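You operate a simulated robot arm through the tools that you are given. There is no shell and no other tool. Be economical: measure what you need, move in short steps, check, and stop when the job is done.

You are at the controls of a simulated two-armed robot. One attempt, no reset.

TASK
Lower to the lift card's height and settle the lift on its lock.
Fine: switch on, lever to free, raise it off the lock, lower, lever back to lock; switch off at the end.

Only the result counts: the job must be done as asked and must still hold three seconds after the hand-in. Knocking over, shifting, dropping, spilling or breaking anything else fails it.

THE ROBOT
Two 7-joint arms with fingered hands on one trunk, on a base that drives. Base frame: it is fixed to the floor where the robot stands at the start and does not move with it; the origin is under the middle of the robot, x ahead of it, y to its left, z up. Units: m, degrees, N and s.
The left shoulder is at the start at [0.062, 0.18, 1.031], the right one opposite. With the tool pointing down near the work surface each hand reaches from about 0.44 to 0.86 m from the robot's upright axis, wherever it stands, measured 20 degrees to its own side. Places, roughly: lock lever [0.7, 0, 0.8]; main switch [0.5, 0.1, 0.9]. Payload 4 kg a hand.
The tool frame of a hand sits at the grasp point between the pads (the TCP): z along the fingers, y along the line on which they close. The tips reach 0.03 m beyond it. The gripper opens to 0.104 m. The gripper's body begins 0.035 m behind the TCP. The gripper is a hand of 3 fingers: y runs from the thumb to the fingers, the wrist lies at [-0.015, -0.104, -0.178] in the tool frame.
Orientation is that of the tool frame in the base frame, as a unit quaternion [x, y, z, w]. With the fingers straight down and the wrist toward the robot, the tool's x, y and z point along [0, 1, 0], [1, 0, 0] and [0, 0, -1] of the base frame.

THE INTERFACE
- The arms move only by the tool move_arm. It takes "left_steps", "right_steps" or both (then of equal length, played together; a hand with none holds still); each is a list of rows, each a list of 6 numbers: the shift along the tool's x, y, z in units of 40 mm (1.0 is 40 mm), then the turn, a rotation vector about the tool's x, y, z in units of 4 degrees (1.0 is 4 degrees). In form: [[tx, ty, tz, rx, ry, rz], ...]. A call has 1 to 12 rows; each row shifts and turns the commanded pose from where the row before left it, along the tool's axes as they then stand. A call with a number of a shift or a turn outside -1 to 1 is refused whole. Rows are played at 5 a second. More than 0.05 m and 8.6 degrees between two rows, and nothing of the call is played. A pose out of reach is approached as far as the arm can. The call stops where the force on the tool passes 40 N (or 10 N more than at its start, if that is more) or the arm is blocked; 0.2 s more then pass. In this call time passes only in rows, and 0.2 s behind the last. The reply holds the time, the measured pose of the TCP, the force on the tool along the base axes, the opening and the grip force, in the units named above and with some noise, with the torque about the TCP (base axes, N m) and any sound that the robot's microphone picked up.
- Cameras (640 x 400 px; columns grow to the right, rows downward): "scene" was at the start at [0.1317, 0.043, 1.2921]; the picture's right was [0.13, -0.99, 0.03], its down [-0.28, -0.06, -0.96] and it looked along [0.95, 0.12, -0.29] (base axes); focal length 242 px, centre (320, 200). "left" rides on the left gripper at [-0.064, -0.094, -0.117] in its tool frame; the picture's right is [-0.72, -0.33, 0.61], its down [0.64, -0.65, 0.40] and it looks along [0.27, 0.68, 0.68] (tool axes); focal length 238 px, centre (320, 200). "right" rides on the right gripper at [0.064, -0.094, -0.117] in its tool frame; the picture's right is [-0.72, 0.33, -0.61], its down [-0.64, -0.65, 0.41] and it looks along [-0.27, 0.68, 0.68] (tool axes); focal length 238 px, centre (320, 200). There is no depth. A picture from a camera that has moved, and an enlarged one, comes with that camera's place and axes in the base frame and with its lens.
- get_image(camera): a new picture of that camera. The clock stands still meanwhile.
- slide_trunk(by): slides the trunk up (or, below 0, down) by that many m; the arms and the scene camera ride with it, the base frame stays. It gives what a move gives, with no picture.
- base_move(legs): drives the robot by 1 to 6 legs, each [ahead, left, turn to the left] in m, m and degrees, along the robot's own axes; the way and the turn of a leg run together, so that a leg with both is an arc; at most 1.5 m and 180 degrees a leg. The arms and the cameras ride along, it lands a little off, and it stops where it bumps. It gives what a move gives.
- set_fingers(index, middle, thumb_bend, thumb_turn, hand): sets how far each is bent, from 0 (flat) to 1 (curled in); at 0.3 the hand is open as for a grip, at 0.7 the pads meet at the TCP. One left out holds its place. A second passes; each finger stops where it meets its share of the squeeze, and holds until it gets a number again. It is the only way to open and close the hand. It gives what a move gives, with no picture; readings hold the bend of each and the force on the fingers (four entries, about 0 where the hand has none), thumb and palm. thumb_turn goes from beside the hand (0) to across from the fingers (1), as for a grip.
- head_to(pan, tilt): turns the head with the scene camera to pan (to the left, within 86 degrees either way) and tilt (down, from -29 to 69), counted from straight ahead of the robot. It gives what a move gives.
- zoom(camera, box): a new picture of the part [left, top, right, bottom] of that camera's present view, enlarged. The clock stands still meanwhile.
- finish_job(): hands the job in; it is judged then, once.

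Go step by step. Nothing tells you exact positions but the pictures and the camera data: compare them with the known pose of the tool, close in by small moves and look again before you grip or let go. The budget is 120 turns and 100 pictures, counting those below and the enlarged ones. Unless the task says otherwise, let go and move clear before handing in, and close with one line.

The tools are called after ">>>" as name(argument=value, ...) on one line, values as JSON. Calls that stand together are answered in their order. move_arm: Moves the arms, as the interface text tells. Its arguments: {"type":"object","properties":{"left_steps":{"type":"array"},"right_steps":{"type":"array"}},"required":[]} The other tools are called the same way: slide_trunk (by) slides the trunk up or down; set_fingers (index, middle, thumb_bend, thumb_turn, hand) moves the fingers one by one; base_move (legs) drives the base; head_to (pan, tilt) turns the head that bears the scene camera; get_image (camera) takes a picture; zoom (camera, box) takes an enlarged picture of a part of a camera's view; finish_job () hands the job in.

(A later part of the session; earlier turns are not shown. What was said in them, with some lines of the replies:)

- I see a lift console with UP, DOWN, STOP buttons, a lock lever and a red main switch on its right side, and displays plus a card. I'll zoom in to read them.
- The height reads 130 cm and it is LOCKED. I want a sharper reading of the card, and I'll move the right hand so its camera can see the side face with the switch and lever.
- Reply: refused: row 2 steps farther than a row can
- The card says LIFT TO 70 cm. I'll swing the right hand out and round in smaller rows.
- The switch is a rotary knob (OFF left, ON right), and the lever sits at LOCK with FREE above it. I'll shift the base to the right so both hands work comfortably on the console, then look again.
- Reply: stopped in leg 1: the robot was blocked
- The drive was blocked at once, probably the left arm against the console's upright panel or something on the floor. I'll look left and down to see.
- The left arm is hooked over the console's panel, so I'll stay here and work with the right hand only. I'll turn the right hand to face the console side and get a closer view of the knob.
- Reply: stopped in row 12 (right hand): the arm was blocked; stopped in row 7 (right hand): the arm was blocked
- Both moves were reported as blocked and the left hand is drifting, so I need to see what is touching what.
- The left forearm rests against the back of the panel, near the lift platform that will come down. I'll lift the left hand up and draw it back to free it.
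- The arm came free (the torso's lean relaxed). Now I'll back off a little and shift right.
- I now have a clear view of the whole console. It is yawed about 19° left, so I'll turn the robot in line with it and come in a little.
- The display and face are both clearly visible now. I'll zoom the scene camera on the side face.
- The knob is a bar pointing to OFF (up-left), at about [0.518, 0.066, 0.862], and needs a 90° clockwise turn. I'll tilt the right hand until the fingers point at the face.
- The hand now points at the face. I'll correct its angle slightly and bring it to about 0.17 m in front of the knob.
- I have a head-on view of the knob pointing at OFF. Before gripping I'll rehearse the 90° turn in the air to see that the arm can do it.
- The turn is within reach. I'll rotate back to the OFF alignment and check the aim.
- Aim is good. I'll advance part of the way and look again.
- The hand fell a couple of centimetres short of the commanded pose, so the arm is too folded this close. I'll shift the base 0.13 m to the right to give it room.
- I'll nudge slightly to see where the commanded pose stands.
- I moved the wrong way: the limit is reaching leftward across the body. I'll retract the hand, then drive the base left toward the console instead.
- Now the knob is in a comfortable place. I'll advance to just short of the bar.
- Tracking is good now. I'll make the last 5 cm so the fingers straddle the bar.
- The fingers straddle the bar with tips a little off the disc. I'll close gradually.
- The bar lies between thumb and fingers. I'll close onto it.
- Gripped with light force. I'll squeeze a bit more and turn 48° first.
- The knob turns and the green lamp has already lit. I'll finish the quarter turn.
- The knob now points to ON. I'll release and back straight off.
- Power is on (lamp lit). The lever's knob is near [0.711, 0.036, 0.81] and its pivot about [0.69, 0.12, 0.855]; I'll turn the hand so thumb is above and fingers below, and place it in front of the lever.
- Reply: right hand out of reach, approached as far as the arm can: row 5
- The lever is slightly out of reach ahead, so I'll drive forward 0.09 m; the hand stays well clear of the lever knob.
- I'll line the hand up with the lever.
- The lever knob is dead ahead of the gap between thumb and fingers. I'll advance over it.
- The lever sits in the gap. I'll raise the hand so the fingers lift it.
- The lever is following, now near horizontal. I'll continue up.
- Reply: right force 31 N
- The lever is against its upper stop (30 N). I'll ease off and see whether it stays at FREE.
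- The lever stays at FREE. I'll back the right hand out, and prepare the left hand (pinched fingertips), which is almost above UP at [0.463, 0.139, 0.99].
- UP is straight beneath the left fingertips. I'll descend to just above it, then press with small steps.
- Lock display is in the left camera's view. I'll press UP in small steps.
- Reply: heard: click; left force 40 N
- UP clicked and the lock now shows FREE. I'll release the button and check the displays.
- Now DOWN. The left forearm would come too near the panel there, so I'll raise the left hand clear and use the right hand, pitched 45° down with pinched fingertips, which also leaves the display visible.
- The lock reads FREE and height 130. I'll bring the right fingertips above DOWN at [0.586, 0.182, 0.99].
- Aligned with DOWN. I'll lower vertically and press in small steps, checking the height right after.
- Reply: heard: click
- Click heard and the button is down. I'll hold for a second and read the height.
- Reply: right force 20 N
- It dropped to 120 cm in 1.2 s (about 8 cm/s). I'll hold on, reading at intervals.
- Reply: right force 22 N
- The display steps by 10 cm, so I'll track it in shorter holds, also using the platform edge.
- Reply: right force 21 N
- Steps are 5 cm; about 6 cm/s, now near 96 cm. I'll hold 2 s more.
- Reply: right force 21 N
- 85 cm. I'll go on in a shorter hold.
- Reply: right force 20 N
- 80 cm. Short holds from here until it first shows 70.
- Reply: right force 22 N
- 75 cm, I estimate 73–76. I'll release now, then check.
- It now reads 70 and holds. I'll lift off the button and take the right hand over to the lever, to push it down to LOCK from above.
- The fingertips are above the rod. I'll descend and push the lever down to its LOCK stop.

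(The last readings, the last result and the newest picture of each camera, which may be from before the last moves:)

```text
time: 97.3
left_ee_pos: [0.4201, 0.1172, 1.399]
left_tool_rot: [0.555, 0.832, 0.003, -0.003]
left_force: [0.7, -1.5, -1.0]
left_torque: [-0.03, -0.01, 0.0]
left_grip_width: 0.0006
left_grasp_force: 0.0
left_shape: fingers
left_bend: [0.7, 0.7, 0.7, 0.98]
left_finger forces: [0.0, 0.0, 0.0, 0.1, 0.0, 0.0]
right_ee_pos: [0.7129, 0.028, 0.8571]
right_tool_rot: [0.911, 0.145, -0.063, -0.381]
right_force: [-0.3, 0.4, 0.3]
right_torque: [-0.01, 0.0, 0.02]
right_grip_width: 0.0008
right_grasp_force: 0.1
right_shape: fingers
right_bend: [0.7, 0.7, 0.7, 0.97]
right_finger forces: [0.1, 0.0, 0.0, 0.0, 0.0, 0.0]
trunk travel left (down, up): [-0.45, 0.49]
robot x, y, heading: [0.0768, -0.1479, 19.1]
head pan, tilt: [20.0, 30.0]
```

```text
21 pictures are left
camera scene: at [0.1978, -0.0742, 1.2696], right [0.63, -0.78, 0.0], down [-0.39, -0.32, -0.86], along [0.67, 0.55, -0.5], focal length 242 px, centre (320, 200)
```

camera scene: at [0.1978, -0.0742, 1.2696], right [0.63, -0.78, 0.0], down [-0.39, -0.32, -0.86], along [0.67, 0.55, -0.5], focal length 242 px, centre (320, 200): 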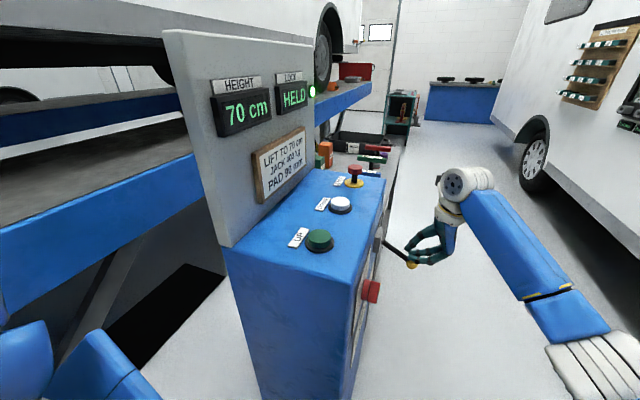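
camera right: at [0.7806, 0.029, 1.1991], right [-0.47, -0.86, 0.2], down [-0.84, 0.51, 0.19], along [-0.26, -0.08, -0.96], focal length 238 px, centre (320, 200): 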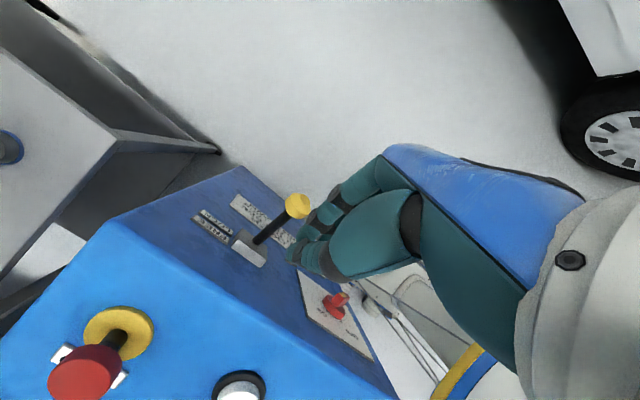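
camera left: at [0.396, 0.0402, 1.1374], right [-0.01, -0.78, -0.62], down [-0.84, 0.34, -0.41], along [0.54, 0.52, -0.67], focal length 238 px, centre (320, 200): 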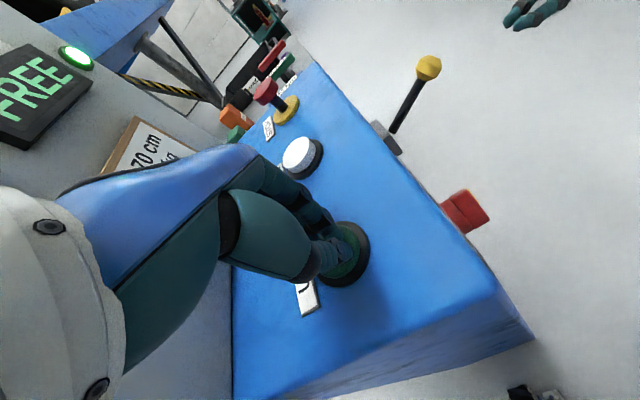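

The lock now shows HELD: the lever works, and the lift must still be lowered onto the lock. I'll push the lever fully home first.

>>> move_arm(right_steps=[[0, 0.3, 0.3, 0, 0, 0], [0, 0.2, 0.2, 0, 0, 0], [0, -0.3, -0.3, 0, 0, 0], [0, -0.7, -0.69, 0, 0, 0], [0, -0.7, -0.69, 0, 0, 0], [0, -0.7, -0.69, 0, 0, 0], [0, -0.7, -0.69, 0, 0, 0], [0, -0.7, -0.69, 0, 0, 0], [0, -0.6, -0.6, 0, 0, 0]])

>>> get_image(camera="scene")

```text
time: 97.9
left_ee_pos: [0.4136, 0.1115, 1.4022]
left_tool_rot: [0.556, 0.831, 0.006, -0.002]
left_force: [0.4, 1.0, -0.8]
left_torque: [-0.03, 0.0, -0.03]
left_grip_width: 0.001
left_grasp_force: 0.1
left_shape: fingers
left_bend: [0.7, 0.7, 0.7, 0.98]
left_finger forces: [0.0, 0.0, 0.0, 0.0, 0.0, 0.0]
right_ee_pos: [0.7104, 0.0252, 0.8436]
right_tool_rot: [0.909, 0.15, -0.057, -0.385]
right_force: [-14.0, -16.7, 27.3]
right_torque: [-0.32, 0.46, 0.16]
right_grip_width: 0.0
right_grasp_force: 19.0
right_shape: fingers
right_bend: [0.71, 0.72, 0.68, 0.97]
right_finger forces: [11.6, 27.1, 0.0, 0.0, 0.0, 0.0]
trunk travel left (down, up): [-0.45, 0.49]
robot x, y, heading: [0.0755, -0.1473, 19.0]
head pan, tilt: [20.0, 30.0]
stopped in row 3 (right hand): the force on the tool passed its limit at 41 N (the readings are from after the stop); the commanded pose is now the measured one
```

```text
20 pictures are left
camera scene: at [0.1909, -0.0792, 1.2708], right [0.63, -0.78, 0.0], down [-0.39, -0.31, -0.87], along [0.67, 0.55, -0.5], focal length 242 px, centre (320, 200)
```

scene: 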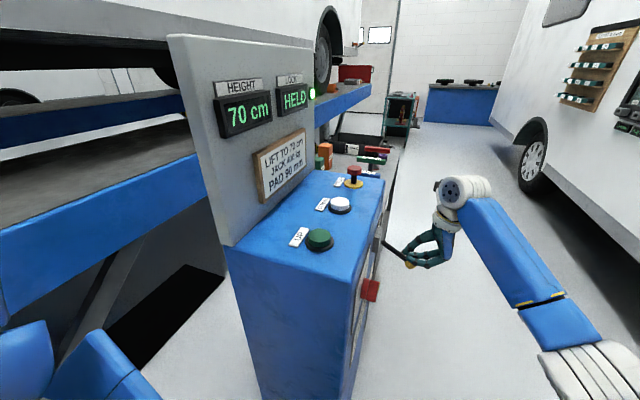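

The lever is hard on its LOCK stop. Back up and over to DOWN.

>>> move_arm(right_steps=[[0, -0.71, -0.7, 0, 0, 0], [0, -0.71, -0.7, 0, 0, 0], [0, -0.71, -0.7, 0, 0, 0], [0, -0.71, -0.7, 0, 0, 0], [0, -0.71, -0.7, 0, 0, 0], [0, -0.71, -0.7, 0, 0, 0], [0, -0.71, -0.7, 0, 0, 0]])

>>> move_arm(right_steps=[[-0.344, -0.38, 0.788, 0, 0, 0], [-0.344, -0.38, 0.788, 0, 0, 0], [-0.344, -0.38, 0.788, 0, 0, 0], [-0.344, -0.38, 0.788, 0, 0, 0], [-0.344, -0.38, 0.788, 0, 0, 0]])

>>> get_image(camera="right")

```text
time: 99.5
left_ee_pos: [0.4167, 0.1177, 1.4004]
left_tool_rot: [0.554, 0.832, 0.004, -0.002]
left_force: [0.5, -0.1, -0.4]
left_torque: [0.0, 0.01, 0.01]
left_grip_width: 0.001
left_grasp_force: 0.1
left_shape: fingers
left_bend: [0.7, 0.7, 0.7, 0.98]
left_finger forces: [0.0, 0.0, 0.0, 0.0, 0.1, 0.0]
right_ee_pos: [0.7121, 0.0278, 1.1207]
right_tool_rot: [0.909, 0.146, -0.058, -0.385]
right_force: [-1.0, -0.3, 0.0]
right_torque: [-0.02, -0.01, 0.0]
right_grip_width: 0.001
right_grasp_force: 0.1
right_shape: fingers
right_bend: [0.7, 0.7, 0.7, 0.97]
right_finger forces: [0.0, 0.1, 0.0, 0.0, 0.1, 0.0]
trunk travel left (down, up): [-0.45, 0.49]
robot x, y, heading: [0.0768, -0.1489, 19.2]
head pan, tilt: [20.0, 30.0]
```

```text
time: 100.7
left_ee_pos: [0.4179, 0.1202, 1.3996]
left_tool_rot: [0.555, 0.832, 0.004, -0.002]
left_force: [-0.3, 0.0, 0.7]
left_torque: [-0.04, 0.04, -0.01]
left_grip_width: 0.001
left_grasp_force: 0.1
left_shape: fingers
left_bend: [0.7, 0.7, 0.7, 0.98]
left_finger forces: [0.1, 0.1, 0.0, 0.0, 0.0, 0.1]
right_ee_pos: [0.5946, 0.1661, 1.0584]
right_tool_rot: [0.91, 0.147, -0.059, -0.383]
right_force: [0.0, -0.5, 0.4]
right_torque: [-0.02, -0.04, 0.01]
right_grip_width: 0.0011
right_grasp_force: 0.1
right_shape: fingers
right_bend: [0.7, 0.7, 0.7, 0.97]
right_finger forces: [0.0, 0.0, 0.0, 0.0, 0.1, 0.0]
trunk travel left (down, up): [-0.45, 0.49]
robot x, y, heading: [0.0726, -0.1479, 19.2]
head pan, tilt: [20.0, 30.0]
```

```text
19 pictures are left
camera right: at [0.6597, 0.1681, 1.2085], right [-0.48, -0.86, 0.19], down [-0.84, 0.51, 0.18], along [-0.25, -0.08, -0.96], focal length 238 px, centre (320, 200)
```

right: 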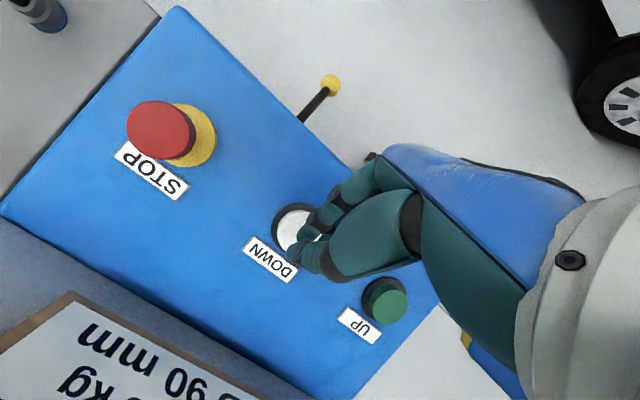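

Above DOWN again. I'll press briefly to set the lift onto the lock.

>>> move_arm(right_steps=[[0, 0.285, 0.28, 0, 0, 0], [0, 0.285, 0.28, 0, 0, 0], [0, 0.14, 0.14, 0, 0, 0], [0, 0.12, 0.12, 0, 0, 0], [0, 0, 0, 0, 0, 0]])

>>> zoom(camera="scene", box=[190, 60, 350, 160])

```text
time: 101.9
left_ee_pos: [0.418, 0.1139, 1.4006]
left_tool_rot: [0.555, 0.832, 0.004, -0.004]
left_force: [0.8, 0.5, 0.2]
left_torque: [0.01, 0.02, 0.03]
left_grip_width: 0.0007
left_grasp_force: 0.1
left_shape: fingers
left_bend: [0.7, 0.7, 0.7, 0.98]
left_finger forces: [0.0, 0.0, 0.1, 0.1, 0.0, 0.0]
right_ee_pos: [0.5939, 0.162, 1.0159]
right_tool_rot: [0.909, 0.146, -0.057, -0.386]
right_force: [5.1, -5.0, 12.8]
right_torque: [-0.04, -0.03, 0.02]
right_grip_width: 0.0
right_grasp_force: 7.3
right_shape: fingers
right_bend: [0.7, 0.71, 0.69, 0.97]
right_finger forces: [5.9, 9.5, 0.0, 0.0, 0.1, 0.1]
trunk travel left (down, up): [-0.45, 0.49]
robot x, y, heading: [0.0765, -0.1501, 19.1]
head pan, tilt: [20.0, 30.0]
heard: click
```

```text
4.00 times, centred on (270, 110) of scene
camera zoom: at [0.1963, -0.0772, 1.2701], right [0.63, -0.78, 0.0], down [-0.39, -0.31, -0.87], along [0.67, 0.55, -0.5], focal length 966 px, centre (520, 560)
```

zoom: 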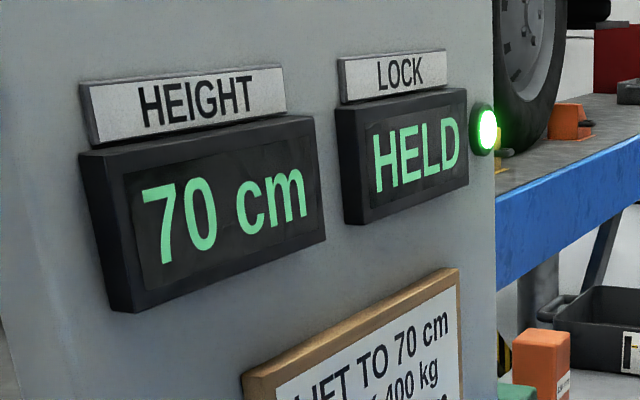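

Button clicked; still HELD at 70. I'll hold a moment longer.

>>> move_arm(right_steps=[[0, 0, 0, 0, 0, 0]])

>>> zoom(camera="scene", box=[190, 60, 350, 160])

```text
time: 102.3
left_ee_pos: [0.4176, 0.114, 1.4007]
left_tool_rot: [0.555, 0.832, 0.005, -0.003]
left_force: [-0.3, 1.0, -0.8]
left_torque: [-0.01, 0.0, 0.01]
left_grip_width: 0.0009
left_grasp_force: 0.0
left_shape: fingers
left_bend: [0.7, 0.7, 0.7, 0.98]
left_finger forces: [0.0, 0.0, 0.1, 0.1, 0.1, 0.0]
right_ee_pos: [0.5946, 0.162, 1.0166]
right_tool_rot: [0.909, 0.146, -0.057, -0.386]
right_force: [5.3, -4.4, 16.0]
right_torque: [-0.05, -0.01, 0.01]
right_grip_width: 0.0002
right_grasp_force: 8.6
right_shape: fingers
right_bend: [0.71, 0.71, 0.69, 0.97]
right_finger forces: [6.8, 10.1, 0.0, 0.0, 0.1, 0.1]
trunk travel left (down, up): [-0.45, 0.49]
robot x, y, heading: [0.0752, -0.1461, 18.9]
head pan, tilt: [20.0, 30.0]
```

```text
4.00 times, centred on (270, 110) of scene
camera zoom: at [0.1964, -0.0774, 1.27], right [0.63, -0.78, 0.0], down [-0.39, -0.31, -0.87], along [0.67, 0.55, -0.5], focal length 966 px, centre (520, 560)
```

zoom: 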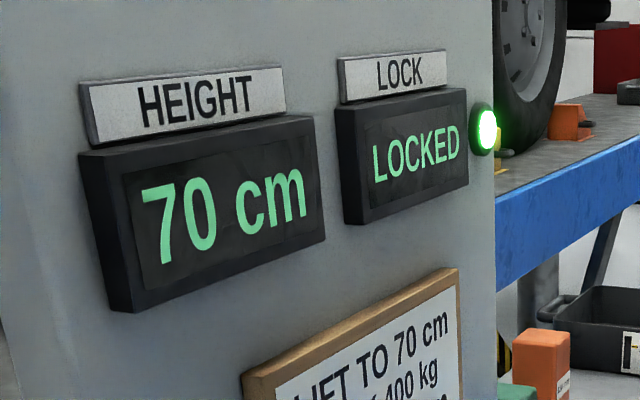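

LOCKED at 70 cm. I'll release DOWN, withdraw the right hand outward and turn it back to face the side panel for switching off.

>>> move_arm(right_steps=[[0, -0.7, -0.69, 0, 0, 0], [0, -0.7, -0.69, 0, 0, 0], [-0.19, 0.46, -0.81, 0, 0, 0], [-0.19, 0.46, -0.81, 0, 0, 0], [-0.19, 0.46, -0.81, 0, 0, 0], [-0.19, 0.46, -0.81, 0, 0, 0], [-0.19, 0.46, -0.81, 0, 0, 0], [-0.19, 0.46, -0.81, 0, 0, 0], [0, 0.2, -0.8, 0, 0, 0]])

>>> base_move(legs=[[-0.085, -0.03, 0]])

>>> move_arm(right_steps=[[0, 0, 0, 1, 0, 0], [0, 0, 0, 1, 0, 0], [0, 0, 0, 1, 0, 0], [0, 0, 0, 1, 0, 0], [0, 0, 0, 1, 0, 0], [0, 0, 0, 1, 0, 0], [0, 0, 0, 1, 0, 0], [0, 0, 0, 1, 0, 0], [0, 0, 0, 1, 0, 0], [0, 0, 0, 1, 0, 0], [0, 0, 0, 1, 0, 0]])

>>> move_arm(right_steps=[[0, 0, 0, 0, 0, -1], [0, 0, 0, 0, 0, -1], [0, 0, 0, 0, 0, -1], [0, 0, 0, 0, 0, -1], [0, 0, 0, 0, 0, -1], [0, 0, 0, 0, 0, -1], [0, 0, 0, 0, 0, -1], [0, 0, 0, 0, 0, -1], [0, 0, 0, 0, 0, -1], [0, 0, 0, 0, 0, -1], [0, 0, 0, 0, 0, -1]])

>>> get_image(camera="scene")

```text
time: 104.3
left_ee_pos: [0.4181, 0.1143, 1.4]
left_tool_rot: [0.555, 0.832, 0.004, -0.004]
left_force: [-0.5, -0.2, 0.4]
left_torque: [-0.01, 0.01, -0.01]
left_grip_width: 0.0009
left_grasp_force: 0.0
left_shape: fingers
left_bend: [0.7, 0.7, 0.7, 0.98]
left_finger forces: [0.1, 0.0, 0.0, 0.0, 0.0, 0.0]
right_ee_pos: [0.627, -0.0841, 1.1658]
right_tool_rot: [0.91, 0.147, -0.058, -0.384]
right_force: [0.4, -0.1, 0.0]
right_torque: [0.03, 0.02, 0.01]
right_grip_width: 0.0011
right_grasp_force: 0.0
right_shape: fingers
right_bend: [0.7, 0.7, 0.7, 0.97]
right_finger forces: [0.0, 0.1, 0.1, 0.1, 0.1, 0.0]
trunk travel left (down, up): [-0.45, 0.49]
robot x, y, heading: [0.0747, -0.1492, 19.2]
head pan, tilt: [20.0, 30.0]
```

```text
time: 105.4
left_ee_pos: [0.347, 0.0741, 1.3976]
left_tool_rot: [0.555, 0.832, 0.0, 0.001]
left_force: [0.6, 0.8, 0.0]
left_torque: [-0.02, -0.03, -0.01]
left_grip_width: 0.0006
left_grasp_force: 0.0
left_shape: fingers
left_bend: [0.7, 0.7, 0.7, 0.98]
left_finger forces: [0.0, 0.1, 0.0, 0.1, 0.1, 0.1]
right_ee_pos: [0.5568, -0.1272, 1.1666]
right_tool_rot: [0.911, 0.146, -0.058, -0.38]
right_force: [-0.4, 0.6, -0.4]
right_torque: [-0.07, -0.04, -0.01]
right_grip_width: 0.0013
right_grasp_force: 0.1
right_shape: fingers
right_bend: [0.7, 0.7, 0.7, 0.97]
right_finger forces: [0.0, 0.1, 0.0, 0.0, 0.0, 0.0]
trunk travel left (down, up): [-0.45, 0.49]
robot x, y, heading: [0.0042, -0.2018, 19.0]
head pan, tilt: [20.0, 30.0]
```

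```text
time: 107.8
left_ee_pos: [0.3463, 0.0605, 1.4001]
left_tool_rot: [0.555, 0.832, 0.004, -0.003]
left_force: [-0.7, -0.4, 0.1]
left_torque: [-0.02, 0.01, -0.01]
left_grip_width: 0.0011
left_grasp_force: 0.0
left_shape: fingers
left_bend: [0.7, 0.7, 0.7, 0.98]
left_finger forces: [0.0, 0.0, 0.1, 0.0, 0.0, 0.1]
right_ee_pos: [0.5559, -0.1395, 1.1675]
right_tool_rot: [0.699, 0.115, -0.109, -0.698]
right_force: [-0.7, -0.2, 0.7]
right_torque: [-0.02, -0.04, -0.01]
right_grip_width: 0.001
right_grasp_force: 0.0
right_shape: fingers
right_bend: [0.7, 0.7, 0.7, 0.97]
right_finger forces: [0.1, 0.0, 0.1, 0.1, 0.0, 0.1]
trunk travel left (down, up): [-0.45, 0.49]
robot x, y, heading: [0.0052, -0.2066, 19.0]
head pan, tilt: [20.0, 30.0]
```

```text
time: 110.2
left_ee_pos: [0.3474, 0.0593, 1.3997]
left_tool_rot: [0.555, 0.832, 0.004, -0.002]
left_force: [0.0, 0.1, 0.2]
left_torque: [-0.03, -0.01, -0.01]
left_grip_width: 0.0006
left_grasp_force: 0.1
left_shape: fingers
left_bend: [0.7, 0.7, 0.7, 0.98]
left_finger forces: [0.1, 0.0, 0.1, 0.1, 0.1, 0.1]
right_ee_pos: [0.5553, -0.1404, 1.168]
right_tool_rot: [-0.605, -0.37, -0.161, 0.687]
right_force: [0.1, 0.3, 0.3]
right_torque: [0.02, 0.02, -0.01]
right_grip_width: 0.001
right_grasp_force: 0.0
right_shape: fingers
right_bend: [0.7, 0.7, 0.7, 0.97]
right_finger forces: [0.1, 0.0, 0.1, 0.0, 0.0, 0.1]
trunk travel left (down, up): [-0.45, 0.49]
robot x, y, heading: [0.0122, -0.2032, 19.1]
head pan, tilt: [20.0, 30.0]
```

```text
16 pictures are left
camera scene: at [0.1275, -0.1308, 1.2697], right [0.63, -0.78, 0.0], down [-0.39, -0.31, -0.87], along [0.67, 0.55, -0.5], focal length 242 px, centre (320, 200)
```

scene: 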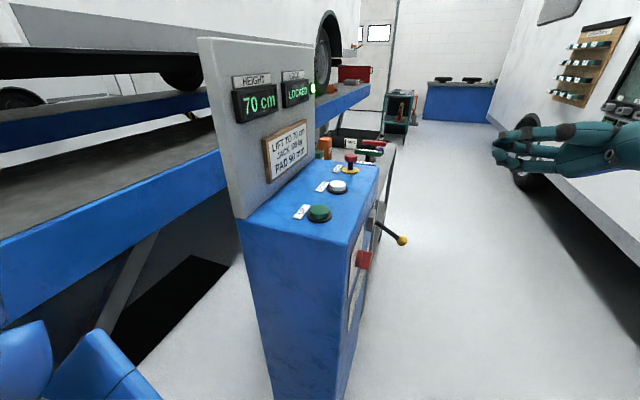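

Lift reads 70 cm, LOCKED. I'll restore the base spot that worked for the knob, open the fingers, and descend to in front of the switch.

>>> base_move(legs=[[0, 0.03, 0]])

>>> set_fingers(hand="right", index=0.5, middle=0.5, thumb_bend=0.5)

>>> move_arm(right_steps=[[-0.604, 0.76, 0.03, 0, 0, 0], [-0.604, 0.76, 0.03, 0, 0, 0], [-0.604, 0.76, 0.03, 0, 0, 0], [-0.604, 0.76, 0.03, 0, 0, 0], [-0.604, 0.76, 0.03, 0, 0, 0], [-0.604, 0.76, 0.03, 0, 0, 0], [-0.604, 0.76, 0.03, 0, 0, 0], [-0.604, 0.76, 0.03, 0, 0, 0]])

>>> get_image(camera="right")

```text
time: 111.1
left_ee_pos: [0.3435, 0.0721, 1.4017]
left_tool_rot: [0.555, 0.832, 0.009, -0.009]
left_force: [-1.1, -0.5, -0.6]
left_torque: [0.04, 0.02, -0.01]
left_grip_width: 0.0005
left_grasp_force: 0.0
left_shape: fingers
left_bend: [0.7, 0.7, 0.7, 0.98]
left_finger forces: [0.0, 0.1, 0.0, 0.0, 0.0, 0.1]
right_ee_pos: [0.5501, -0.1252, 1.1655]
right_tool_rot: [-0.602, -0.365, -0.162, 0.691]
right_force: [0.3, -0.8, -0.3]
right_torque: [0.0, 0.02, 0.07]
right_grip_width: 0.001
right_grasp_force: 0.0
right_shape: fingers
right_bend: [0.7, 0.7, 0.7, 0.97]
right_finger forces: [0.1, 0.1, 0.1, 0.0, 0.0, 0.0]
trunk travel left (down, up): [-0.45, 0.49]
robot x, y, heading: [-0.0023, -0.1764, 18.9]
head pan, tilt: [20.0, 30.0]
```

```text
time: 112.1
left_ee_pos: [0.3388, 0.0747, 1.4028]
left_tool_rot: [0.556, 0.831, 0.008, -0.006]
left_force: [0.0, 0.2, -0.3]
left_torque: [0.04, 0.02, 0.03]
left_grip_width: 0.0007
left_grasp_force: 0.0
left_shape: fingers
left_bend: [0.7, 0.7, 0.7, 0.98]
left_finger forces: [0.1, 0.2, 0.0, 0.0, 0.0, 0.1]
right_ee_pos: [0.549, -0.1224, 1.1666]
right_tool_rot: [-0.604, -0.366, -0.163, 0.689]
right_force: [1.1, -0.4, -0.3]
right_torque: [0.0, 0.01, 0.03]
right_grip_width: 0.0515
right_grasp_force: 0.2
right_shape: fingers
right_bend: [0.5, 0.5, 0.5, 0.97]
right_finger forces: [0.1, 0.1, 0.1, 0.1, 0.0, 0.0]
trunk travel left (down, up): [-0.45, 0.49]
robot x, y, heading: [-0.0043, -0.1792, 18.8]
head pan, tilt: [20.0, 30.0]
```

```text
time: 113.9
left_ee_pos: [0.3376, 0.082, 1.401]
left_tool_rot: [0.556, 0.831, 0.006, -0.004]
left_force: [0.7, 0.1, 0.3]
left_torque: [-0.01, 0.01, 0.0]
left_grip_width: 0.0006
left_grasp_force: 0.0
left_shape: fingers
left_bend: [0.7, 0.7, 0.7, 0.98]
left_finger forces: [0.0, 0.0, 0.0, 0.0, 0.0, 0.0]
right_ee_pos: [0.5725, -0.0965, 0.8589]
right_tool_rot: [-0.605, -0.367, -0.162, 0.688]
right_force: [-0.3, -0.6, -0.1]
right_torque: [-0.01, 0.03, 0.04]
right_grip_width: 0.0518
right_grasp_force: 0.0
right_shape: fingers
right_bend: [0.5, 0.5, 0.5, 0.97]
right_finger forces: [0.0, 0.0, 0.0, 0.0, 0.1, 0.1]
trunk travel left (down, up): [-0.45, 0.49]
robot x, y, heading: [-0.0035, -0.179, 18.9]
head pan, tilt: [20.0, 30.0]
```

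```text
15 pictures are left
camera right: at [0.5883, -0.2136, 0.9694], right [-0.08, -0.67, -0.74], down [-0.99, 0.1, 0.02], along [0.06, 0.73, -0.68], focal length 238 px, centre (320, 200)
```

right: 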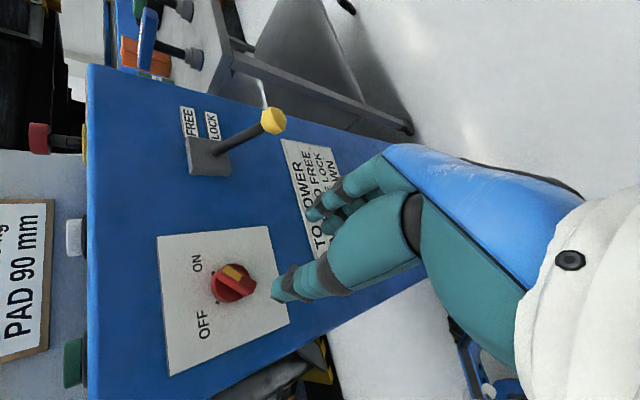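

Exactly in line with the ON grip pose. I'll advance the 0.13 m onto the bar.

>>> move_arm(right_steps=[[0.05, 0, 0.75, 0, 0, 0], [0, 0, 0.75, 0, 0, 0], [0, 0, 0.7, 0, 0, 0], [0, 0, 0.6, 0, 0, 0], [0, 0, 0.47, 0, 0, 0]])

>>> get_image(camera="right")

```text
time: 115.1
left_ee_pos: [0.3363, 0.0809, 1.4017]
left_tool_rot: [0.556, 0.831, 0.007, -0.004]
left_force: [0.0, -0.4, 0.1]
left_torque: [-0.01, 0.0, 0.0]
left_grip_width: 0.0009
left_grasp_force: 0.0
left_shape: fingers
left_bend: [0.7, 0.7, 0.7, 0.98]
left_finger forces: [0.0, 0.1, 0.0, 0.0, 0.1, 0.0]
right_ee_pos: [0.5334, 0.0279, 0.8605]
right_tool_rot: [-0.605, -0.367, -0.163, 0.687]
right_force: [-0.5, 0.0, 0.4]
right_torque: [-0.02, 0.0, 0.04]
right_grip_width: 0.0514
right_grasp_force: 0.2
right_shape: fingers
right_bend: [0.5, 0.5, 0.5, 0.97]
right_finger forces: [0.1, 0.1, 0.0, 0.1, 0.0, 0.0]
trunk travel left (down, up): [-0.45, 0.49]
robot x, y, heading: [-0.0006, -0.1762, 19.3]
head pan, tilt: [20.0, 30.0]
```

```text
14 pictures are left
camera right: at [0.5515, -0.0897, 0.9721], right [-0.08, -0.67, -0.74], down [-0.99, 0.1, 0.02], along [0.06, 0.73, -0.68], focal length 238 px, centre (320, 200)
```

right: 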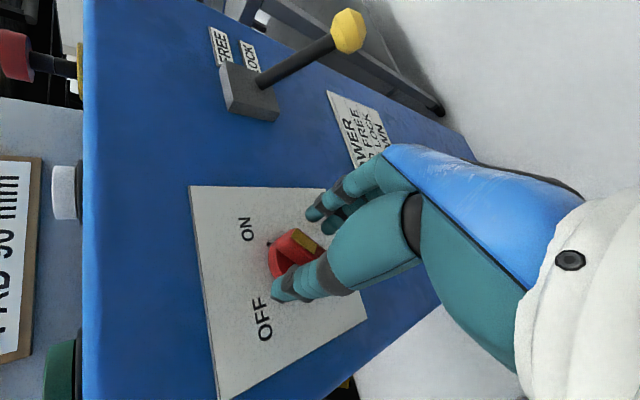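

The bar is between thumb and fingers. I'll grip it and turn anticlockwise.

>>> set_fingers(hand="right", index=0.68, middle=0.68, thumb_bend=0.68)

>>> set_fingers(hand="right", index=0.76, middle=0.76, thumb_bend=0.76)

>>> move_arm(right_steps=[[0, 0, 0, 0, 0, -1], [0, 0, 0, 0, 0, -1], [0, 0, 0, 0, 0, -1], [0, 0, 0, 0, 0, -1], [0, 0, 0, 0, 0, -1], [0, 0, 0, 0, 0, -1], [0, 0, 0, 0, 0, -1], [0, 0, 0, 0, 0, -1], [0, 0, 0, 0, 0, -1], [0, 0, 0, 0, 0, -1], [0, 0, 0, 0, 0, -1], [0, 0, 0, 0, 0, -1]])

>>> move_arm(right_steps=[[0, 0, 0, 0, 0, -1], [0, 0, 0, 0, 0, -1], [0, 0, 0, 0, 0, -1], [0, 0, 0, 0, 0, -1], [0, 0, 0, 0, 0, -1], [0, 0, 0, 0, 0, -1], [0, 0, 0, 0, 0, -1], [0, 0, 0, 0, 0, -1], [0, 0, 0, 0, 0, -1], [0, 0, 0, 0, 0, -1]])

>>> get_image(camera="right")

```text
time: 116.1
left_ee_pos: [0.3376, 0.0811, 1.401]
left_tool_rot: [0.555, 0.832, 0.008, -0.004]
left_force: [-0.2, -0.4, 0.6]
left_torque: [-0.04, 0.03, -0.02]
left_grip_width: 0.0007
left_grasp_force: 0.1
left_shape: fingers
left_bend: [0.7, 0.7, 0.7, 0.98]
left_finger forces: [0.1, 0.0, 0.0, 0.0, 0.1, 0.0]
right_ee_pos: [0.535, 0.0279, 0.8606]
right_tool_rot: [-0.605, -0.367, -0.162, 0.688]
right_force: [0.9, 0.5, 0.1]
right_torque: [-0.05, -0.02, 0.01]
right_grip_width: 0.012
right_grasp_force: 3.1
right_shape: fingers
right_bend: [0.66, 0.67, 0.65, 0.97]
right_finger forces: [1.2, 1.4, 0.1, 0.0, 2.6, 0.0]
trunk travel left (down, up): [-0.45, 0.49]
robot x, y, heading: [0.0008, -0.179, 18.9]
head pan, tilt: [20.0, 30.0]
```

```text
time: 117.1
left_ee_pos: [0.3377, 0.0851, 1.4006]
left_tool_rot: [0.556, 0.831, 0.005, -0.003]
left_force: [-0.3, -0.1, -0.2]
left_torque: [-0.02, 0.01, 0.01]
left_grip_width: 0.0006
left_grasp_force: 0.0
left_shape: fingers
left_bend: [0.7, 0.7, 0.7, 0.98]
left_finger forces: [0.0, 0.0, 0.0, 0.0, 0.0, 0.0]
right_ee_pos: [0.5361, 0.0291, 0.8596]
right_tool_rot: [-0.606, -0.368, -0.16, 0.687]
right_force: [0.9, 8.4, -4.0]
right_torque: [0.08, -0.11, 0.01]
right_grip_width: 0.0094
right_grasp_force: 16.4
right_shape: fingers
right_bend: [0.74, 0.73, 0.67, 0.97]
right_finger forces: [10.0, 9.6, 0.0, 0.1, 14.0, 0.0]
trunk travel left (down, up): [-0.45, 0.49]
robot x, y, heading: [-0.0012, -0.1752, 19.0]
head pan, tilt: [20.0, 30.0]
```

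```text
time: 119.7
left_ee_pos: [0.3376, 0.0843, 1.4]
left_tool_rot: [0.555, 0.832, 0.006, -0.004]
left_force: [0.1, -0.4, 0.9]
left_torque: [-0.01, -0.01, 0.01]
left_grip_width: 0.0005
left_grasp_force: 0.1
left_shape: fingers
left_bend: [0.7, 0.7, 0.7, 0.98]
left_finger forces: [0.0, 0.1, 0.1, 0.0, 0.1, 0.0]
right_ee_pos: [0.536, 0.029, 0.8588]
right_tool_rot: [0.404, 0.582, 0.428, -0.562]
right_force: [4.2, 12.9, 0.6]
right_torque: [-0.03, 0.05, -0.09]
right_grip_width: 0.0098
right_grasp_force: 14.7
right_shape: fingers
right_bend: [0.74, 0.74, 0.68, 0.95]
right_finger forces: [12.5, 6.2, 0.0, 0.1, 11.7, 0.0]
trunk travel left (down, up): [-0.45, 0.49]
robot x, y, heading: [-0.0006, -0.1753, 19.1]
head pan, tilt: [20.0, 30.0]
```

```text
time: 121.9
left_ee_pos: [0.3372, 0.0842, 1.4013]
left_tool_rot: [0.556, 0.831, 0.005, -0.003]
left_force: [0.2, -0.3, 0.0]
left_torque: [0.0, -0.01, -0.02]
left_grip_width: 0.0008
left_grasp_force: 0.0
left_shape: fingers
left_bend: [0.7, 0.7, 0.7, 0.98]
left_finger forces: [0.1, 0.1, 0.0, 0.1, 0.0, 0.1]
right_ee_pos: [0.5361, 0.0292, 0.8607]
right_tool_rot: [0.18, 0.685, 0.594, -0.382]
right_force: [9.5, 12.9, 10.6]
right_torque: [0.11, 0.08, -0.31]
right_grip_width: 0.0097
right_grasp_force: 17.5
right_shape: fingers
right_bend: [0.74, 0.74, 0.69, 0.94]
right_finger forces: [15.9, 9.4, 0.1, 0.1, 9.6, 0.0]
trunk travel left (down, up): [-0.45, 0.49]
robot x, y, heading: [-0.0012, -0.1762, 19.2]
head pan, tilt: [20.0, 30.0]
```

```text
13 pictures are left
camera right: at [0.4637, -0.1181, 0.8431], right [0.88, -0.36, -0.31], down [-0.17, 0.37, -0.91], along [0.44, 0.86, 0.26], focal length 238 px, centre (320, 200)
```

right: 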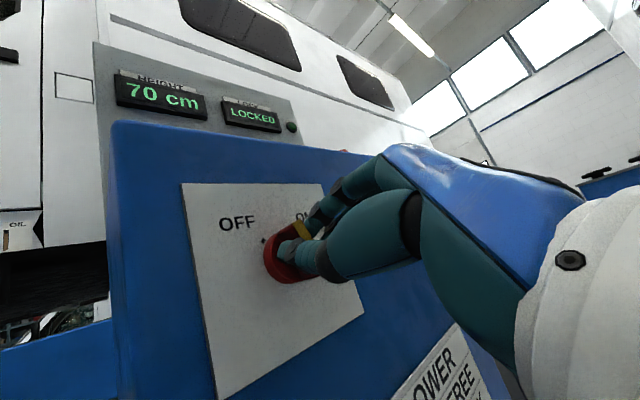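

The knob is back at OFF and the lamp is out; the display reads 70 cm, LOCKED. I'll let go and back away.

>>> set_fingers(hand="right", index=0.5, middle=0.5, thumb_bend=0.5)

>>> move_arm(right_steps=[[0, 0, -0.8, 0, 0, 0], [0, 0, -0.9, 0, 0, 0], [0, 0, -0.9, 0, 0, 0], [0, 0, -0.9, 0, 0, 0], [0, 0, -0.9, 0, 0, 0], [0, 0, -0.9, 0, 0, 0]])

>>> get_image(camera="right")

>>> get_image(camera="scene")

```text
time: 122.9
left_ee_pos: [0.3371, 0.0824, 1.4002]
left_tool_rot: [0.556, 0.831, 0.006, -0.004]
left_force: [-0.1, 0.3, 0.3]
left_torque: [0.02, -0.01, -0.01]
left_grip_width: 0.0007
left_grasp_force: 0.2
left_shape: fingers
left_bend: [0.7, 0.7, 0.7, 0.98]
left_finger forces: [0.0, 0.0, 0.1, 0.1, 0.1, 0.0]
right_ee_pos: [0.5359, 0.0254, 0.86]
right_tool_rot: [0.181, 0.684, 0.594, -0.382]
right_force: [-0.2, -0.1, -0.7]
right_torque: [0.02, 0.0, 0.0]
right_grip_width: 0.0515
right_grasp_force: 0.0
right_shape: fingers
right_bend: [0.5, 0.5, 0.5, 0.97]
right_finger forces: [0.0, 0.0, 0.0, 0.0, 0.0, 0.0]
trunk travel left (down, up): [-0.45, 0.49]
robot x, y, heading: [-0.0013, -0.1774, 18.8]
head pan, tilt: [20.0, 30.0]
```

```text
time: 124.3
left_ee_pos: [0.3387, 0.0792, 1.4025]
left_tool_rot: [0.555, 0.832, 0.008, -0.005]
left_force: [-0.8, 0.2, -0.6]
left_torque: [0.02, 0.03, 0.02]
left_grip_width: 0.0009
left_grasp_force: 0.0
left_shape: fingers
left_bend: [0.7, 0.7, 0.7, 0.98]
left_finger forces: [0.0, 0.1, 0.0, 0.0, 0.0, 0.0]
right_ee_pos: [0.6036, -0.1748, 0.8624]
right_tool_rot: [0.18, 0.683, 0.595, -0.383]
right_force: [0.3, 0.0, -0.3]
right_torque: [-0.03, 0.02, 0.04]
right_grip_width: 0.0515
right_grasp_force: 0.2
right_shape: fingers
right_bend: [0.5, 0.5, 0.5, 0.97]
right_finger forces: [0.0, 0.1, 0.0, 0.0, 0.0, 0.0]
trunk travel left (down, up): [-0.45, 0.49]
robot x, y, heading: [-0.0015, -0.1801, 19.2]
head pan, tilt: [20.0, 30.0]
```

```text
12 pictures are left
camera right: at [0.5315, -0.322, 0.846], right [0.88, -0.36, -0.31], down [-0.17, 0.37, -0.91], along [0.44, 0.86, 0.26], focal length 238 px, centre (320, 200)
```

right: 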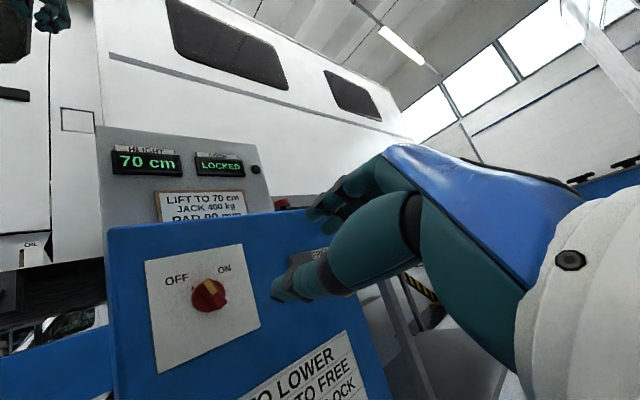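

```text
11 pictures are left
camera scene: at [0.1184, -0.1048, 1.2697], right [0.63, -0.78, 0.0], down [-0.39, -0.31, -0.87], along [0.67, 0.55, -0.5], focal length 242 px, centre (320, 200)
```

scene: 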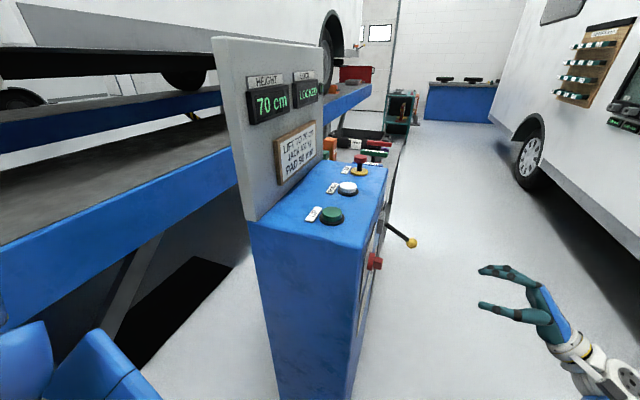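

Everything looks right; one zoom to confirm the knob points fully at OFF.

>>> zoom(camera="right", box=[150, 245, 270, 335])

```text
4.44 times, centred on (210, 290) of right
camera zoom: at [0.5315, -0.322, 0.846], right [0.88, -0.36, -0.31], down [-0.17, 0.37, -0.91], along [0.44, 0.86, 0.26], focal length 1059 px, centre (809, -200)
```

zoom: 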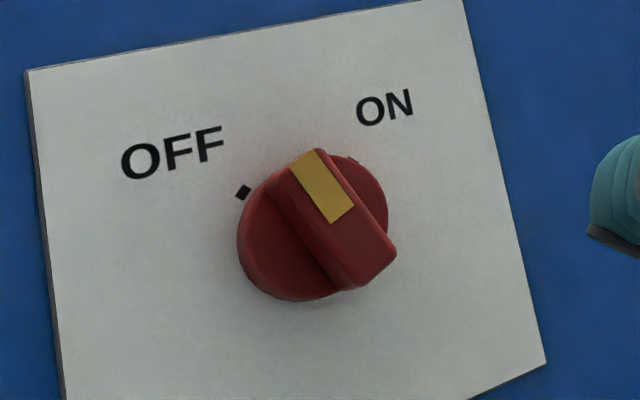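

The lamp is off but the bar looks some 20° short of the OFF mark, so I'll nudge it home. First I'll check in the air that the hand can roll a bit further.

>>> move_arm(right_steps=[[0, 0, 0, 0, 0, -1], [0, 0, 0, 0, 0, -1], [0, 0, 0, 0, 0, -1], [0, 0, 0, 0, 0, -1], [0, 0, 0, 0, 0, -1]])

```text
time: 125.5
left_ee_pos: [0.3369, 0.0805, 1.4016]
left_tool_rot: [0.555, 0.832, 0.007, -0.004]
left_force: [0.4, -0.2, -0.6]
left_torque: [0.02, -0.01, 0.01]
left_grip_width: 0.0009
left_grasp_force: 0.0
left_shape: fingers
left_bend: [0.7, 0.7, 0.7, 0.98]
left_finger forces: [0.0, 0.1, 0.0, 0.1, 0.1, 0.0]
right_ee_pos: [0.6014, -0.1759, 0.8605]
right_tool_rot: [0.06, 0.705, 0.652, -0.273]
right_force: [-0.6, -0.1, 0.5]
right_torque: [0.01, 0.01, -0.03]
right_grip_width: 0.0515
right_grasp_force: 0.1
right_shape: fingers
right_bend: [0.5, 0.5, 0.5, 0.97]
right_finger forces: [0.0, 0.0, 0.1, 0.1, 0.1, 0.0]
trunk travel left (down, up): [-0.45, 0.49]
robot x, y, heading: [-0.0009, -0.1761, 18.9]
head pan, tilt: [20.0, 30.0]
```

It can. I'll return to the earlier roll, advance, regrip, and turn on to the stop.

>>> move_arm(right_steps=[[0, 0, 0.5, 0, 0, 1], [0, 0, 0.6, 0, 0, 1], [0, 0, 0.7, 0, 0, 1], [0, 0, 0.7, 0, 0, 1], [0, 0, 0.7, 0, 0, 1], [0, 0, 0.7, 0, 0, 0], [0, 0, 0.7, 0, 0, 0], [0, 0, 0.7, 0, 0, 0]])

>>> get_image(camera="right")

```text
time: 127.3
left_ee_pos: [0.3364, 0.0831, 1.4004]
left_tool_rot: [0.555, 0.832, 0.006, -0.004]
left_force: [-0.1, 0.4, -0.1]
left_torque: [0.0, -0.03, -0.01]
left_grip_width: 0.0008
left_grasp_force: 0.1
left_shape: fingers
left_bend: [0.7, 0.7, 0.7, 0.98]
left_finger forces: [0.0, 0.0, 0.0, 0.0, 0.1, 0.1]
right_ee_pos: [0.5386, 0.0218, 0.857]
right_tool_rot: [0.185, 0.69, 0.591, -0.376]
right_force: [0.5, 0.8, -0.5]
right_torque: [-0.02, -0.04, 0.04]
right_grip_width: 0.0516
right_grasp_force: 0.0
right_shape: fingers
right_bend: [0.5, 0.5, 0.5, 0.97]
right_finger forces: [0.0, 0.0, 0.0, 0.0, 0.0, 0.0]
trunk travel left (down, up): [-0.45, 0.49]
robot x, y, heading: [-0.0021, -0.1755, 18.9]
head pan, tilt: [20.0, 30.0]
```

```text
9 pictures are left
camera right: at [0.467, -0.1238, 0.8419], right [0.88, -0.37, -0.3], down [-0.16, 0.36, -0.92], along [0.45, 0.86, 0.25], focal length 238 px, centre (320, 200)
```

right: 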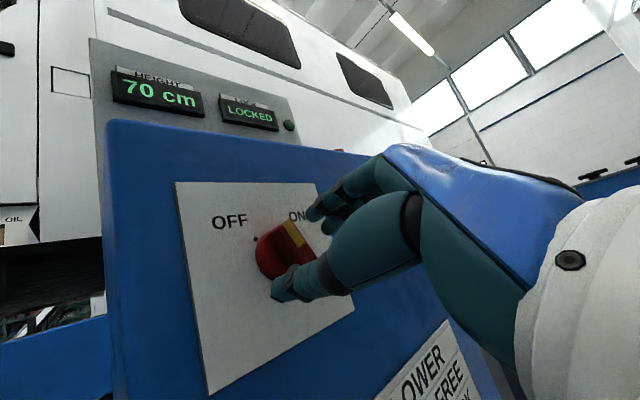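

Compared with the first OFF view the bar is indeed ~20° short. I'll grip and turn 24° further.

>>> move_arm(right_steps=[[0.02, 0, 0.14, 0, 0, 0]])

>>> set_fingers(hand="right", index=0.68, middle=0.68, thumb_bend=0.68)

>>> set_fingers(hand="right", index=0.77, middle=0.77, thumb_bend=0.77)

>>> move_arm(right_steps=[[0, 0, 0, 0, 0, -1], [0, 0, 0, 0, 0, -1], [0, 0, 0, 0, 0, -1], [0, 0, 0, 0, 0, -1], [0, 0, 0, 0, 0, -1], [0, 0, 0, 0, 0, -1]])

>>> get_image(camera="right")

```text
time: 127.7
left_ee_pos: [0.3368, 0.0821, 1.4021]
left_tool_rot: [0.555, 0.832, 0.007, -0.004]
left_force: [-0.4, 0.4, 0.1]
left_torque: [-0.02, 0.02, -0.01]
left_grip_width: 0.0009
left_grasp_force: 0.1
left_shape: fingers
left_bend: [0.7, 0.7, 0.7, 0.98]
left_finger forces: [0.0, 0.1, 0.0, 0.1, 0.1, 0.0]
right_ee_pos: [0.538, 0.0252, 0.8571]
right_tool_rot: [0.183, 0.691, 0.589, -0.376]
right_force: [0.1, -0.2, 0.0]
right_torque: [0.02, -0.01, -0.06]
right_grip_width: 0.0516
right_grasp_force: 0.1
right_shape: fingers
right_bend: [0.5, 0.5, 0.5, 0.97]
right_finger forces: [0.1, 0.0, 0.0, 0.0, 0.0, 0.1]
trunk travel left (down, up): [-0.45, 0.49]
robot x, y, heading: [-0.0013, -0.176, 19.1]
head pan, tilt: [20.0, 30.0]
```

```text
time: 128.7
left_ee_pos: [0.3367, 0.0823, 1.4012]
left_tool_rot: [0.556, 0.831, 0.006, -0.004]
left_force: [0.5, 0.2, 0.3]
left_torque: [0.0, 0.02, -0.01]
left_grip_width: 0.0007
left_grasp_force: 0.0
left_shape: fingers
left_bend: [0.7, 0.7, 0.7, 0.98]
left_finger forces: [0.1, 0.1, 0.1, 0.1, 0.1, 0.1]
right_ee_pos: [0.5372, 0.0252, 0.8568]
right_tool_rot: [0.184, 0.692, 0.589, -0.376]
right_force: [0.6, 0.2, 0.3]
right_torque: [-0.03, 0.0, -0.03]
right_grip_width: 0.0136
right_grasp_force: 2.6
right_shape: fingers
right_bend: [0.65, 0.68, 0.65, 0.97]
right_finger forces: [2.5, 0.1, 0.0, 0.0, 2.2, 0.0]
trunk travel left (down, up): [-0.45, 0.49]
robot x, y, heading: [-0.0028, -0.1791, 19.2]
head pan, tilt: [20.0, 30.0]
```

```text
time: 129.7
left_ee_pos: [0.3385, 0.0844, 1.4014]
left_tool_rot: [0.556, 0.831, 0.006, -0.003]
left_force: [0.5, 0.1, 0.5]
left_torque: [-0.03, -0.02, 0.0]
left_grip_width: 0.0009
left_grasp_force: 0.1
left_shape: fingers
left_bend: [0.7, 0.7, 0.7, 0.98]
left_finger forces: [0.0, 0.0, 0.0, 0.0, 0.0, 0.0]
right_ee_pos: [0.5389, 0.0273, 0.8551]
right_tool_rot: [0.185, 0.691, 0.589, -0.376]
right_force: [7.2, 8.5, 0.6]
right_torque: [-0.05, -0.02, -0.14]
right_grip_width: 0.0109
right_grasp_force: 17.9
right_shape: fingers
right_bend: [0.73, 0.75, 0.68, 0.96]
right_finger forces: [12.8, 8.7, 0.1, 0.0, 13.3, 0.0]
trunk travel left (down, up): [-0.45, 0.49]
robot x, y, heading: [-0.0015, -0.1773, 18.9]
head pan, tilt: [20.0, 30.0]
```

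```text
time: 131.1
left_ee_pos: [0.3437, 0.0802, 1.4002]
left_tool_rot: [0.556, 0.831, 0.005, -0.007]
left_force: [0.1, 0.5, -0.3]
left_torque: [-0.01, -0.01, 0.02]
left_grip_width: 0.0006
left_grasp_force: 0.1
left_shape: fingers
left_bend: [0.7, 0.7, 0.7, 0.98]
left_finger forces: [0.0, 0.0, 0.0, 0.0, 0.0, 0.0]
right_ee_pos: [0.54, 0.0292, 0.8585]
right_tool_rot: [0.039, 0.705, 0.663, -0.248]
right_force: [25.3, -2.4, -5.1]
right_torque: [-0.21, -0.04, -0.32]
right_grip_width: 0.0108
right_grasp_force: 25.5
right_shape: fingers
right_bend: [0.74, 0.76, 0.69, 0.94]
right_finger forces: [20.4, 14.1, 0.1, 0.1, 16.4, 0.0]
trunk travel left (down, up): [-0.45, 0.49]
robot x, y, heading: [0.0027, -0.176, 18.9]
head pan, tilt: [20.0, 30.0]
```

```text
8 pictures are left
camera right: at [0.4825, -0.111, 0.7973], right [0.94, -0.35, 0.01], down [0.19, 0.49, -0.85], along [0.29, 0.8, 0.52], focal length 238 px, centre (320, 200)
```

right: 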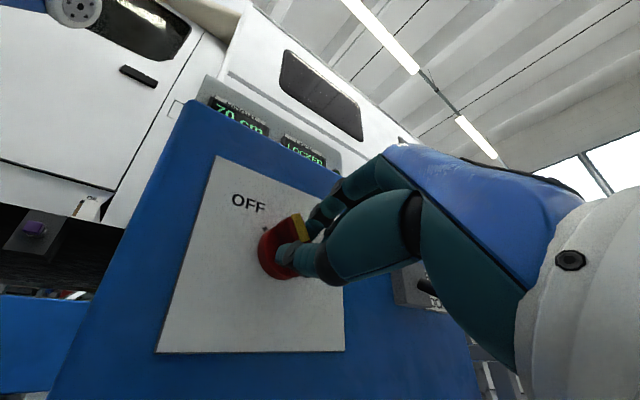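

The force has risen as at a stop. I'll release, back off and check the knob's angle.

>>> set_fingers(hand="right", index=0.5, middle=0.5, thumb_bend=0.5)

>>> move_arm(right_steps=[[0, 0, -0.8, 0, 0, 0], [0, 0, -0.9, 0, 0, 0], [0, 0, -0.9, 0, 0, 0], [0, 0, -0.9, 0, 0, 0], [0, 0, -0.9, 0, 0, 1], [0, 0, -0.9, 0, 0, 1], [0, 0, 0, 0, 0, 1], [0, 0, 0, 0, 0, 1], [0, 0, 0, 0, 0, 1], [0, 0, 0, 0, 0, 1]])

>>> zoom(camera="right", box=[80, 125, 300, 335])

```text
time: 132.1
left_ee_pos: [0.3371, 0.0813, 1.4023]
left_tool_rot: [0.557, 0.831, 0.007, -0.004]
left_force: [-0.6, 0.1, 0.2]
left_torque: [-0.01, -0.01, -0.02]
left_grip_width: 0.0009
left_grasp_force: 0.0
left_shape: fingers
left_bend: [0.7, 0.7, 0.7, 0.98]
left_finger forces: [0.1, 0.0, 0.0, 0.0, 0.1, 0.1]
right_ee_pos: [0.5333, 0.0332, 0.8596]
right_tool_rot: [0.033, 0.706, 0.661, -0.251]
right_force: [0.1, 0.3, 0.7]
right_torque: [-0.02, -0.01, 0.02]
right_grip_width: 0.0517
right_grasp_force: 0.0
right_shape: fingers
right_bend: [0.5, 0.5, 0.5, 0.97]
right_finger forces: [0.0, 0.0, 0.1, 0.0, 0.0, 0.1]
trunk travel left (down, up): [-0.45, 0.49]
robot x, y, heading: [-0.0009, -0.1792, 18.9]
head pan, tilt: [20.0, 30.0]
```

```text
time: 134.3
left_ee_pos: [0.3376, 0.0812, 1.4012]
left_tool_rot: [0.556, 0.831, 0.008, -0.003]
left_force: [-0.3, -0.1, -1.1]
left_torque: [0.01, 0.01, -0.02]
left_grip_width: 0.0009
left_grasp_force: 0.0
left_shape: fingers
left_bend: [0.7, 0.7, 0.7, 0.98]
left_finger forces: [0.0, 0.0, 0.0, 0.1, 0.1, 0.0]
right_ee_pos: [0.5986, -0.1701, 0.8614]
right_tool_rot: [0.181, 0.684, 0.594, -0.384]
right_force: [0.1, -0.3, 0.1]
right_torque: [-0.01, 0.0, 0.02]
right_grip_width: 0.0516
right_grasp_force: 0.1
right_shape: fingers
right_bend: [0.5, 0.5, 0.5, 0.97]
right_finger forces: [0.0, 0.1, 0.0, 0.1, 0.1, 0.0]
trunk travel left (down, up): [-0.45, 0.49]
robot x, y, heading: [-0.005, -0.1771, 19.0]
head pan, tilt: [20.0, 30.0]
```

```text
1.90 times, centred on (190, 230) of right
camera zoom: at [0.5271, -0.3163, 0.8438], right [0.88, -0.36, -0.31], down [-0.17, 0.37, -0.91], along [0.44, 0.86, 0.26], focal length 454 px, centre (568, 143)
```

zoom: 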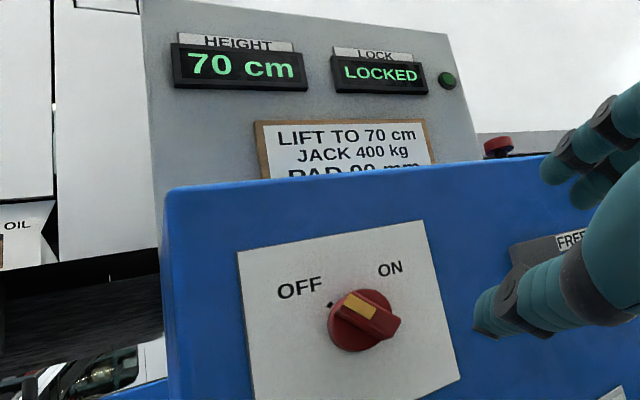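

The knob now points squarely at the OFF mark, the lamp is out, the display reads 70 cm LOCKED, the lever is at LOCK, and both hands are clear. I'll hand it in.

>>> finish_job()

```text
The job is handed in.
```

The lift is down at the card's 70 cm and resting on its lock: the display reads LOCKED, the lever is at LOCK and the main switch is OFF. Early on, the left arm bumped the console panel while I was moving the base. The console didn't appear to shift, and nothing else was disturbed that I could see.
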